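You operate a simulated robot arm through the tools that you are given. There is no shell and no other tool. Be economical: measure what you need, move in short steps, check, and stop when the job is done.

Carry out the task below with a simulated robot arm. There is one attempt and no reset: what you move stays moved.

TASK
Turn the depth dial to 10 mm.
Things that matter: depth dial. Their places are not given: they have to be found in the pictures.

It is judged by the outcome, as a careful person would: the job done as asked, and still so three seconds after it is handed in. It fails if anything else is knocked over, pushed out of place, dropped, spilled or broken.

THE ROBOT
A 7-joint arm with a two-finger parallel gripper, fixed in place. Base frame: the origin is at the foot of the arm, x ahead of it, y to its left, z up. Lengths are in cm, angles in rad, forces in N, time in s.
Its first joint turns from -1.152 to 1.152 rad. Payload 1.57 kg.
Tool frame: the origin (TCP) lies between the finger pads and is the grasp point; the fingertips stand 3 cm ahead of it; z points along the fingers, y is the line along which they close. The gripper opens to 11 cm. The fingers are 2.4 cm wide and 1.2 cm thick; the gripper's body (4.8 by 11.2 cm) begins 7.8 cm behind the TCP.
Orientation is told as [roll, pitch, yaw] about the base's x, y, z axes, in that order, counted from this pose: with the fingers straight down and closing along the base's y, the tool's x points along the base's -x, its y along +y and its z along -z.

THE INTERFACE
- The arm moves only by the tool nudge_tool. Its arguments are lists of equal length, an entry for each row: "slide": the shift along the tool's x, y, z in cm, a list of three; "turn": the turn, a rotation vector about the tool's x, y, z in rad, a list of three; "hand": the finger opening in cm, from 0 to 11. In form: {"slide": [[tx, ty, tz], ...], "turn": [[ax, ay, az], ...], "hand": [hand, ...]}. A call has 1 to 8 rows; each row shifts and turns the commanded pose from where the row before left it, along the tool's axes as they then stand. A row lasts 0.2 s, in which the tool goes at most 5 cm and 0.15 rad; a call with a longer step from one row to the next is refused whole, and so is a gripper value outside its range. A pose out of reach is approached as far as the arm can. The call stops where the force on the tool passes 40 N (or 10 N more than at its start, if that is more) or the arm is blocked; 0.2 s more then pass. The fingers move at their own pace (about 10.8 cm/s each) and stop on an object; they squeeze with about 25 N. The grip force told is the motor's: it shows also when the fingers shut on nothing. Time passes only in rows, and 0.2 s behind the last, so rows that do not move let the fingers close. It gives the time, the measured TCP pose, the force on the tool (base axes), the opening and the grip force at its end, in the units of the frame above (readings bear some noise).
- Cameras (640 x 400 px; columns grow to the right, rows downward): "scene" is fixed at [13.6, -36.96, 145.09]; the picture's right is [0.97, -0.26, 0.00], its down [-0.05, -0.20, -0.98] and it looks along [0.25, 0.95, -0.20] (base axes); focal length 320 px, centre (320, 200). "wrist" rides on the gripper at [-3.6, 0, -8] in the tool frame; the picture's right is [0.00, -1.00, 0.00], its down [0.97, 0.00, -0.24] and it looks along [0.24, 0.00, 0.97] (tool axes); focal length 218 px, centre (320, 200).
- snapshot(camera): a new picture of that camera. No time passes.
- probe_pixels(camera, pixels): for up to 12 pixels [column, row] of the newest picture of that camera ("zoom" is the newest enlarged one), the place [x, y, z] in the base frame of the surface seen there, good to about 0.2 cm, but the place of the scene camera against the robot may be out by one fixed shift of up to 1.2 cm in any direction. No time passes.
- inspect(camera, box): a new picture of the part [left, top, right, bottom] of that camera's present view, enlarged. No time passes.
- hand_in(): hands the job in; it is judged then, once.

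Work in short steps. Measure before you move; look again where a grasp or a placing could have gone wrong, and mend it. You have 60 turns and 20 pictures in all, the two below and enlarged ones among them. Open the gripper and draw the arm clear of the work before you hand the job in, unless the task says otherwise; then end with one line.

The tools are called after "Call:" as name(argument=value, ...) on one line, values as JSON. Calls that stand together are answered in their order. nudge_tool: Moves the arm, as the interface text tells. Its arguments: {"type":"object","properties":{"slide":{"type":"array","items":{"type":"array","items":{"type":"number"}}},"turn":{"type":"array","items":{"type":"array","items":{"type":"number"}}},"hand":{"type":"array","items":{"type":"number"}}},"required":["slide","turn","hand"]} The other tools are called the same way: snapshot (camera) takes a picture; probe_pixels (camera, pixels) gives the place of the surface under pixels of a picture; inspect (camera, box) takes an enlarged picture of a part of a camera's view; hand_in () hands the job in.

At the start:

```text
time: 0.0
eef_pos: [30.72, 15.84, 128.37]
tool_rot: [0.0, -0.001, 0.0]
force: [0.1, 0.6, 0.4]
finger_gap: 10.99
grip_force: 0.1
```

scene: 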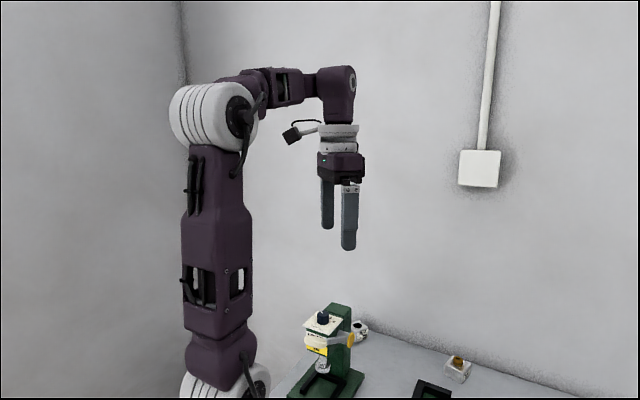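
wrist: 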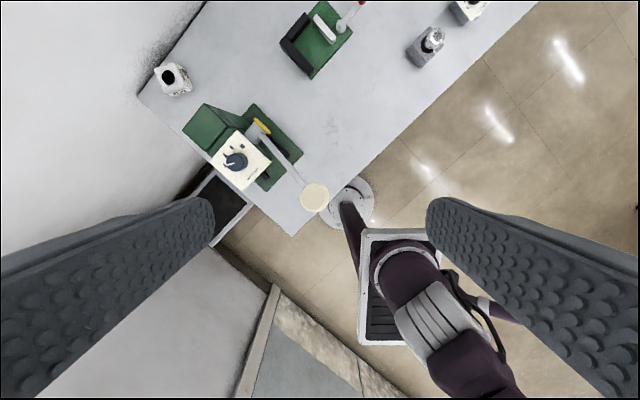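

The green machine (a small drill press or similar) has a dark knob at wrist pixel (235,160). I'll enlarge both views to look at it closely.

Call:
inspect(camera="wrist", box=[180, 90, 340, 190])

Call:
inspect(camera="scene", box=[280, 290, 400, 400])

```text
4.00 times, centred on (260, 140) of wrist
```

zoom: 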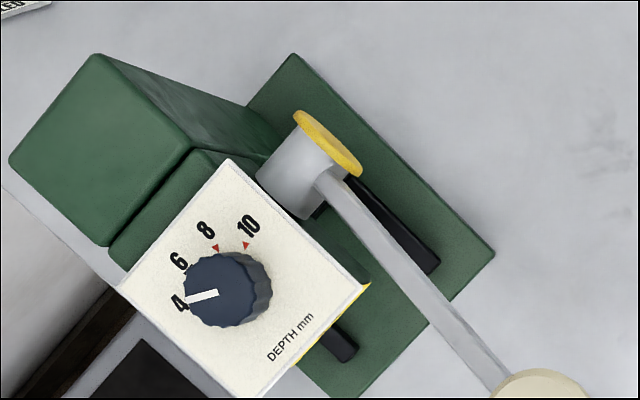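

```text
3.64 times, centred on (340, 345) of scene
```

zoom: 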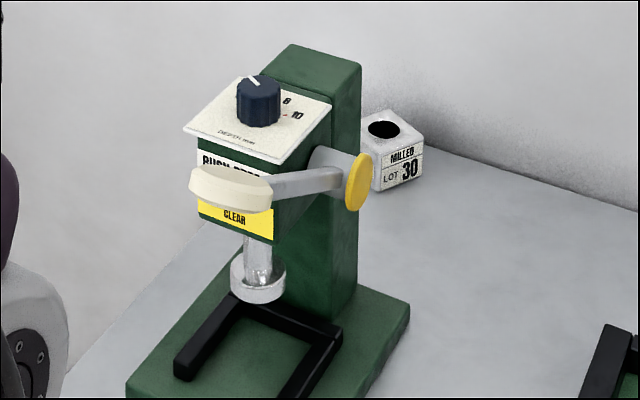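

Next, I'll probe the knob and plate points in the wrist picture.

Call:
probe_pixels(camera="wrist", pixels=[[234, 162], [237, 132], [270, 161], [212, 161], [253, 175], [242, 147], [225, 166], [234, 152], [241.5, 151.2], [242, 188], [229, 158], [238, 168]])

Call:
probe_pixels(camera="zoom", pixels=[[258, 82], [258, 110], [250, 80], [184, 128], [325, 105], [280, 160], [240, 82], [285, 150]])

```text
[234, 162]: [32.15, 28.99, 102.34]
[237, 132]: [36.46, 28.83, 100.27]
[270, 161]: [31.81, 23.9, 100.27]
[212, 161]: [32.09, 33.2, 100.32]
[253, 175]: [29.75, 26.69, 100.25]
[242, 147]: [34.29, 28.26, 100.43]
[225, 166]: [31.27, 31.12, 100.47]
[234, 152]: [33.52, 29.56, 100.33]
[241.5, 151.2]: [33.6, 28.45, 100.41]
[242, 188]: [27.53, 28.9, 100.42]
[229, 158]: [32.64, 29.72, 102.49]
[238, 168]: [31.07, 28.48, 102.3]
```

```text
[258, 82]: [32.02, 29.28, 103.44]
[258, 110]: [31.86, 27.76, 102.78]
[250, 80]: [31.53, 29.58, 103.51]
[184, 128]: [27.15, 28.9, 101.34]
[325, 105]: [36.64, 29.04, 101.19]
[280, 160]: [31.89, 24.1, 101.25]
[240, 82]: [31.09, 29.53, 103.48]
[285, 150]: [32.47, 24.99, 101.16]
```

The plate is level at z≈100.3, and the knob is centred near (32, 28.9) with its top at 102.4. Before descending I'll probe the column and lever heights and move above the knob.

Call:
probe_pixels(camera="wrist", pixels=[[205, 107], [225, 126], [205, 147], [187, 128], [262, 127], [314, 190], [314, 205], [350, 120], [224.5, 155.5], [231.5, 147.5], [222, 135]])

Call:
nudge_tool(slide=[[0, 4, 0], [0, 4, 0], [-1, 4, 0], [-0.2, 1, 3], [0, 0, 4], [0, 0, 3], [0, 0, 0]], turn=[[0, 0, 0], [0, 0, 0], [0, 0, 0], [0, 0, 0], [0, 0, 0], [0, 0, 0], [0, 0, 0]], hand=[11, 11, 11, 11, 8, 6, 6])

Call:
snapshot(camera="wrist")

```text
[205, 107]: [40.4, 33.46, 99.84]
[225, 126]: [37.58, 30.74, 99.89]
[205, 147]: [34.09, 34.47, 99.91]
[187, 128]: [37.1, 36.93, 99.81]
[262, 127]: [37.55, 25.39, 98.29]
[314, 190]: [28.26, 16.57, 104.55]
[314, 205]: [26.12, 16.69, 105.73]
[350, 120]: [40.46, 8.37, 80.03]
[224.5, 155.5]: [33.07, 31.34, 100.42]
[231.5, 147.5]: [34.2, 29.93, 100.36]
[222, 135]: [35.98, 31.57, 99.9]
```

```text
time: 1.6
eef_pos: [31.9, 28.88, 118.35]
tool_rot: [0.001, 0.002, 0.0]
force: [-0.1, 0.1, -0.4]
finger_gap: 5.99
grip_force: 0.0
```

```text
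15 pictures are left
```

wrist: 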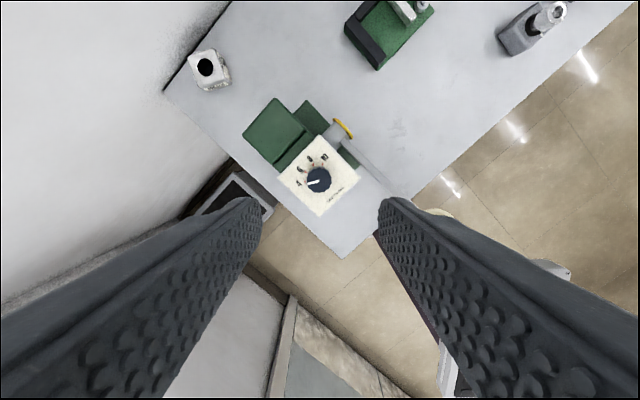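

Hovering over the knob; I'll enlarge it to measure the pointer and the marks.

Call:
inspect(camera="wrist", box=[272, 150, 368, 210])

Call:
probe_pixels(camera="wrist", pixels=[[343, 126], [350, 135], [333, 135], [365, 170], [375, 183], [319, 180]])

```text
6.67 times, centred on (320, 180) of wrist
```

zoom: 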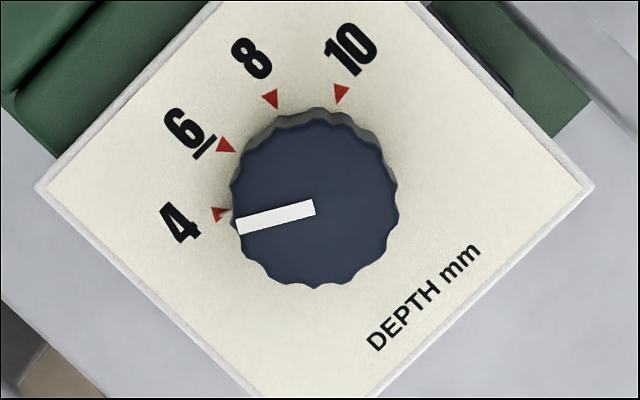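

```text
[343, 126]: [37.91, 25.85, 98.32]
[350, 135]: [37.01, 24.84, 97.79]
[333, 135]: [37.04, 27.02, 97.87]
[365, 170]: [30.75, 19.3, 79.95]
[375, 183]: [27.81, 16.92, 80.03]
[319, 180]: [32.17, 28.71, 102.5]
```

I'll probe the mark triangles, the pointer ends and the knob edge in the enlargement.

Call:
probe_pixels(camera="zoom", pixels=[[219, 214], [225, 146], [271, 98], [341, 93], [242, 226], [312, 207], [236, 200], [396, 200], [315, 280], [313, 125], [180, 224], [350, 49]])

```text
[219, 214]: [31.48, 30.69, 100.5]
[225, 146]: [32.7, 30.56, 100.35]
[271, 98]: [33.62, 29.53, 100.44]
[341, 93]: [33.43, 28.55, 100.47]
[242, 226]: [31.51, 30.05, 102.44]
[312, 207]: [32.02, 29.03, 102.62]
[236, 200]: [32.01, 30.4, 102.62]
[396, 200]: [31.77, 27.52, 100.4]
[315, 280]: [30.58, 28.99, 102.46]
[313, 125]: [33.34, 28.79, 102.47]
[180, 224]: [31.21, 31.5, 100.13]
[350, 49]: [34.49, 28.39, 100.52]
```

Knob axis ≈ (31.84, 28.96), radius ≈ 1.4. The pointer is at ~105° (on "4"), and the "10" mark is at ~-15°, so it needs about 120° clockwise from above, which is +z in the tool frame. I'll pre-turn by −1.05 rad at this height.

Call:
nudge_tool(slide=[[0.06, 0.08, 0], [0, 0, 0], [0, 0, 0], [0, 0, 0], [0, 0, 0], [0, 0, 0], [0, 0, 0], [0, 0, 0]], turn=[[0, 0, -0.15], [0, 0, -0.15], [0, 0, -0.15], [0, 0, -0.15], [0, 0, -0.15], [0, 0, -0.15], [0, 0, -0.15], [0, 0, 0]], hand=[6, 6, 6, 5, 5, 5, 5, 5])

Call:
nudge_tool(slide=[[0, 0, 3], [0, 0, 3], [0, 0, 3], [0, 0, 2], [0, 0, 0]], turn=[[0, 0, 0], [0, 0, 0], [0, 0, 0], [0, 0, 0], [0, 0, 0]], hand=[5, 5, 5, 5, 5])

Call:
snapshot(camera="wrist")

```text
time: 3.4
eef_pos: [31.92, 29.01, 118.34]
tool_rot: [0.001, 0.0, 1.05]
force: [0.1, -0.3, -0.1]
finger_gap: 5.03
grip_force: 0.1
```

```text
time: 4.6
eef_pos: [31.88, 29.06, 107.28]
tool_rot: [0.0, 0.0, 1.049]
force: [-0.4, 0.5, -0.9]
finger_gap: 5.01
grip_force: 0.1
```

```text
13 pictures are left
```

wrist: 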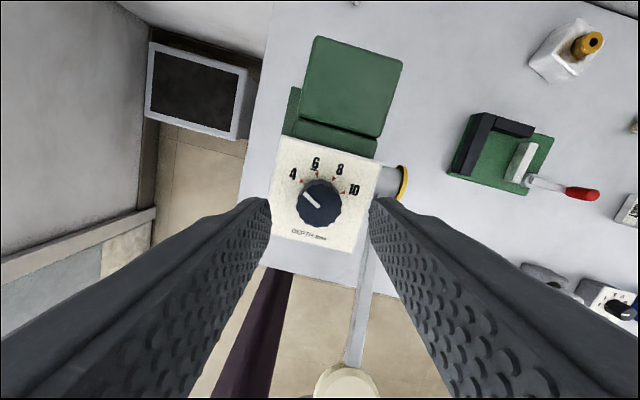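

Enlarging to check centring along tool x.

Call:
inspect(camera="wrist", box=[256, 150, 384, 230])

```text
5.00 times, centred on (320, 190) of wrist
```

zoom: 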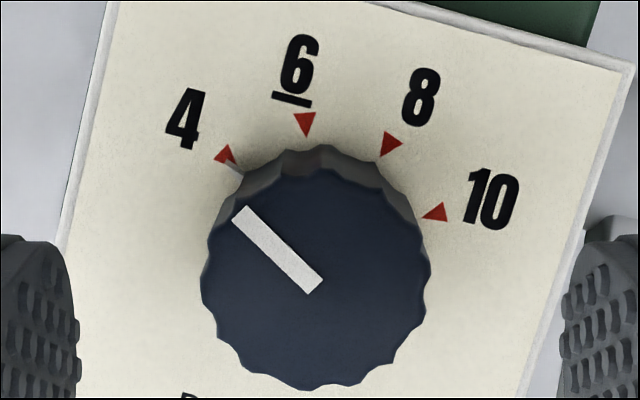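

Centred within 0.1 cm. I'll descend 3.4 cm so the fingertips sit at z≈100.9, then close.

Call:
nudge_tool(slide=[[-0.08, 0, 1.5], [0, 0, 1.3], [0, 0, 0.6], [0, 0, 0]], turn=[[0, 0, 0], [0, 0, 0], [0, 0, 0], [0, 0, 0]], hand=[5, 5, 5, 5])

Call:
nudge_tool(slide=[[0, 0, 0], [0, 0, 0], [0, 0, 0]], turn=[[0, 0, 0], [0, 0, 0], [0, 0, 0]], hand=[3.2, 2, 2])

```text
time: 5.6
eef_pos: [31.9, 28.92, 103.87]
tool_rot: [0.0, 0.0, 1.049]
force: [0.5, 0.1, -0.4]
finger_gap: 5.0
grip_force: 0.0
```

```text
time: 6.4
eef_pos: [31.86, 28.95, 103.9]
tool_rot: [0.002, 0.002, 1.05]
force: [-8.5, 4.2, -2.4]
finger_gap: 2.69
grip_force: 37.7
```

Gripped (gap 2.69), with ~9 N of side force along +tool y. I'll shift slightly to relieve it and turn the first part.

Call:
nudge_tool(slide=[[0, 0.05, 0], [0, 0, 0], [0, 0, 0], [0, 0, 0], [0, 0, 0]], turn=[[0, 0, 0], [0, 0, 0.1], [0, 0, 0.1], [0, 0, 0.1], [0, 0, 0]], hand=[2, 2, 2, 2, 2])

Call:
inspect(camera="wrist", box=[240, 150, 400, 250])

```text
time: 7.6
eef_pos: [31.84, 29.1, 103.85]
tool_rot: [0.0, 0.001, 0.748]
force: [-4.1, 6.3, -20.6]
finger_gap: 2.68
grip_force: 37.7
```

```text
4.00 times, centred on (320, 200) of wrist
```

zoom: 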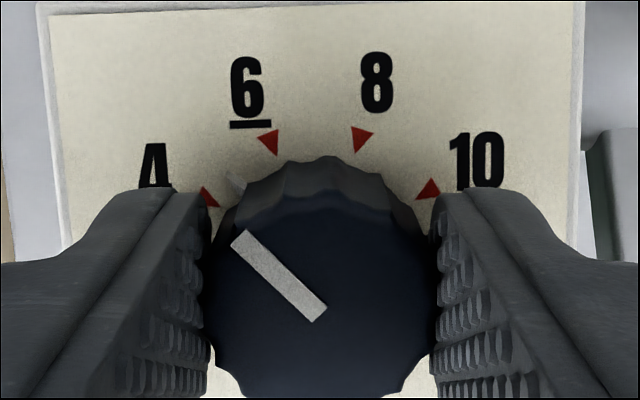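

The knob follows the gripper. I'll continue while watching the force (z is −20 N), easing down a hair.

Call:
nudge_tool(slide=[[0, 0, 0.03], [0, 0, 0], [0, 0, 0], [0, 0, 0], [0, 0, 0]], turn=[[0, 0, 0], [0, 0, 0.1], [0, 0, 0.1], [0, 0, 0.1], [0, 0, 0]], hand=[2, 2, 2, 2, 2])

```text
time: 8.8
eef_pos: [31.92, 28.95, 103.94]
tool_rot: [-0.002, 0.001, 0.447]
force: [1.4, -3.4, -18.0]
finger_gap: 2.7
grip_force: 37.7
```

Forces are steady. Continuing the turn.

Call:
nudge_tool(slide=[[0, 0, 0.05], [0, 0, 0], [0, 0, 0], [0, 0, 0], [0, 0, 0], [0, 0, 0], [0, 0, 0], [0, 0, 0]], turn=[[0, 0, 0.1], [0, 0, 0.1], [0, 0, 0.1], [0, 0, 0.1], [0, 0, 0.1], [0, 0, 0.1], [0, 0, 0.1], [0, 0, 0]], hand=[2, 2, 2, 2, 2, 2, 2, 2])

Call:
nudge_tool(slide=[[0, 0, 0], [0, 0, 0], [0, 0, 0], [0, 0, 0], [0, 0, 0], [0, 0, 0]], turn=[[0, 0, 0.1], [0, 0, 0.1], [0, 0, 0.1], [0, 0, 0.1], [0, 0, 0.1], [0, 0, 0]], hand=[2, 2, 2, 2, 2, 2])

Call:
inspect(camera="wrist", box=[240, 150, 400, 250])

```text
time: 10.6
eef_pos: [31.93, 29.0, 103.93]
tool_rot: [-0.001, 0.001, -0.252]
force: [-6.7, -13.1, 1.7]
finger_gap: 2.69
grip_force: 37.6
```

```text
time: 12.0
eef_pos: [31.87, 28.96, 103.88]
tool_rot: [-0.001, -0.002, -0.753]
force: [-0.7, -23.0, 8.6]
finger_gap: 2.68
grip_force: 38.2
```

```text
4.00 times, centred on (320, 200) of wrist
```

zoom: 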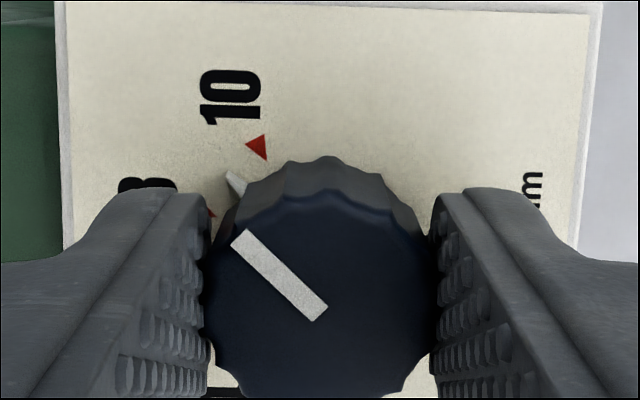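

No slip so far: 1.80 rad turned, with ~0.3 left. I'll relieve the −y force and turn 0.25 more.

Call:
nudge_tool(slide=[[-0.05, -0.05, 0], [0, 0, 0], [0, 0, 0], [0, 0, 0], [0, 0, 0]], turn=[[0, 0, 0], [0, 0, 0.1], [0, 0, 0.1], [0, 0, 0.05], [0, 0, 0]], hand=[2, 2, 2, 2, 2])

Call:
inspect(camera="wrist", box=[240, 150, 400, 250])

```text
time: 13.2
eef_pos: [31.93, 29.01, 103.91]
tool_rot: [0.001, 0.001, -1.001]
force: [6.1, -11.9, 5.3]
finger_gap: 2.69
grip_force: 37.4
```

```text
4.00 times, centred on (320, 200) of wrist
```

zoom: 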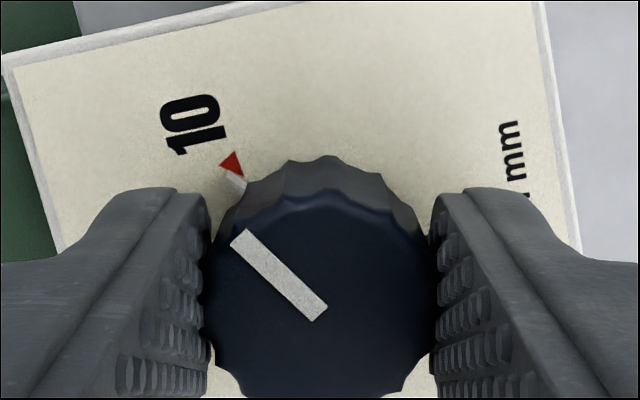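

The skirt tip is within a few degrees of the 10 triangle. I'll turn 0.05 more, release, rise, and look.

Call:
nudge_tool(slide=[[0, 0, 0], [0, 0, 0], [0, 0, 0]], turn=[[0, 0, 0.05], [0, 0, 0], [0, 0, 0]], hand=[2, 2, 2])

Call:
nudge_tool(slide=[[0, 0, 0], [0, 0, 0], [0, 0, -2], [0, 0, -3], [0, 0, -3], [0, 0, 0]], turn=[[0, 0, 0], [0, 0, 0], [0, 0, 0], [0, 0, 0], [0, 0, 0], [0, 0, 0]], hand=[4, 5, 5, 5, 5, 5])

Call:
inspect(camera="wrist", box=[272, 150, 368, 210])

```text
time: 14.0
eef_pos: [31.77, 28.84, 103.92]
tool_rot: [0.002, 0.001, -1.051]
force: [5.7, -10.9, 5.3]
finger_gap: 2.67
grip_force: 37.3
```

```text
time: 15.4
eef_pos: [31.88, 28.94, 111.88]
tool_rot: [0.0, 0.001, -1.05]
force: [-0.3, -0.1, 0.7]
finger_gap: 4.98
grip_force: 0.0
```

```text
6.67 times, centred on (320, 180) of wrist
```

zoom: 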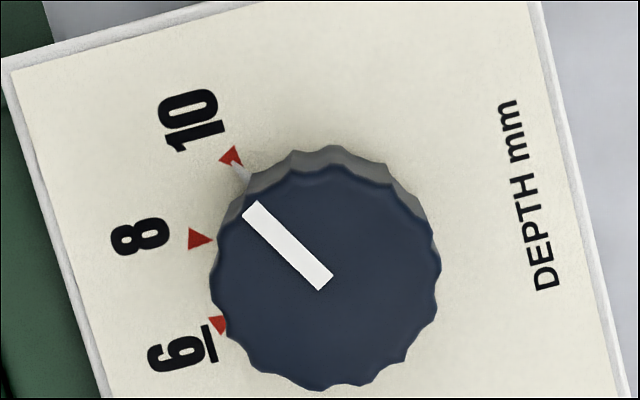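

Measured from the ray geometry, the pointer is within about 1.5° of the 10 mark (pointer 43.7–45°, mark 45°; marks are 40° apart). I'll raise the arm clear.

Call:
nudge_tool(slide=[[0, 0, -4], [0, 0, -4], [0, 0, -4], [0, 0, -3], [0, 0, 0]], turn=[[0, 0, 0.0], [0, 0, 0], [0, 0, 0], [0, 0, 0], [0, 0, 0]], hand=[5, 8, 11, 11, 11])

Call:
inspect(camera="scene", box=[280, 290, 400, 400])

```text
time: 16.6
eef_pos: [31.82, 28.8, 126.8]
tool_rot: [0.001, 0.003, -1.051]
force: [-0.2, -0.3, -0.1]
finger_gap: 11.02
grip_force: 0.0
```

```text
3.64 times, centred on (340, 345) of scene
```

zoom: 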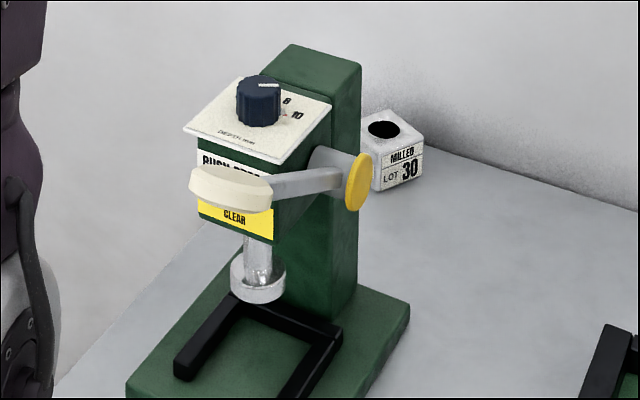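

The press hasn't moved, the dial points at 10, and the arm is clear, so I'm handing in.

Call:
hand_in()

```text
The job is handed in.
```

I turned the depth dial from 4 to 10 mm, with the pointer within about 1.5° of the 10 mark. The gripper is open, the arm is clear, and the press looks unmoved.
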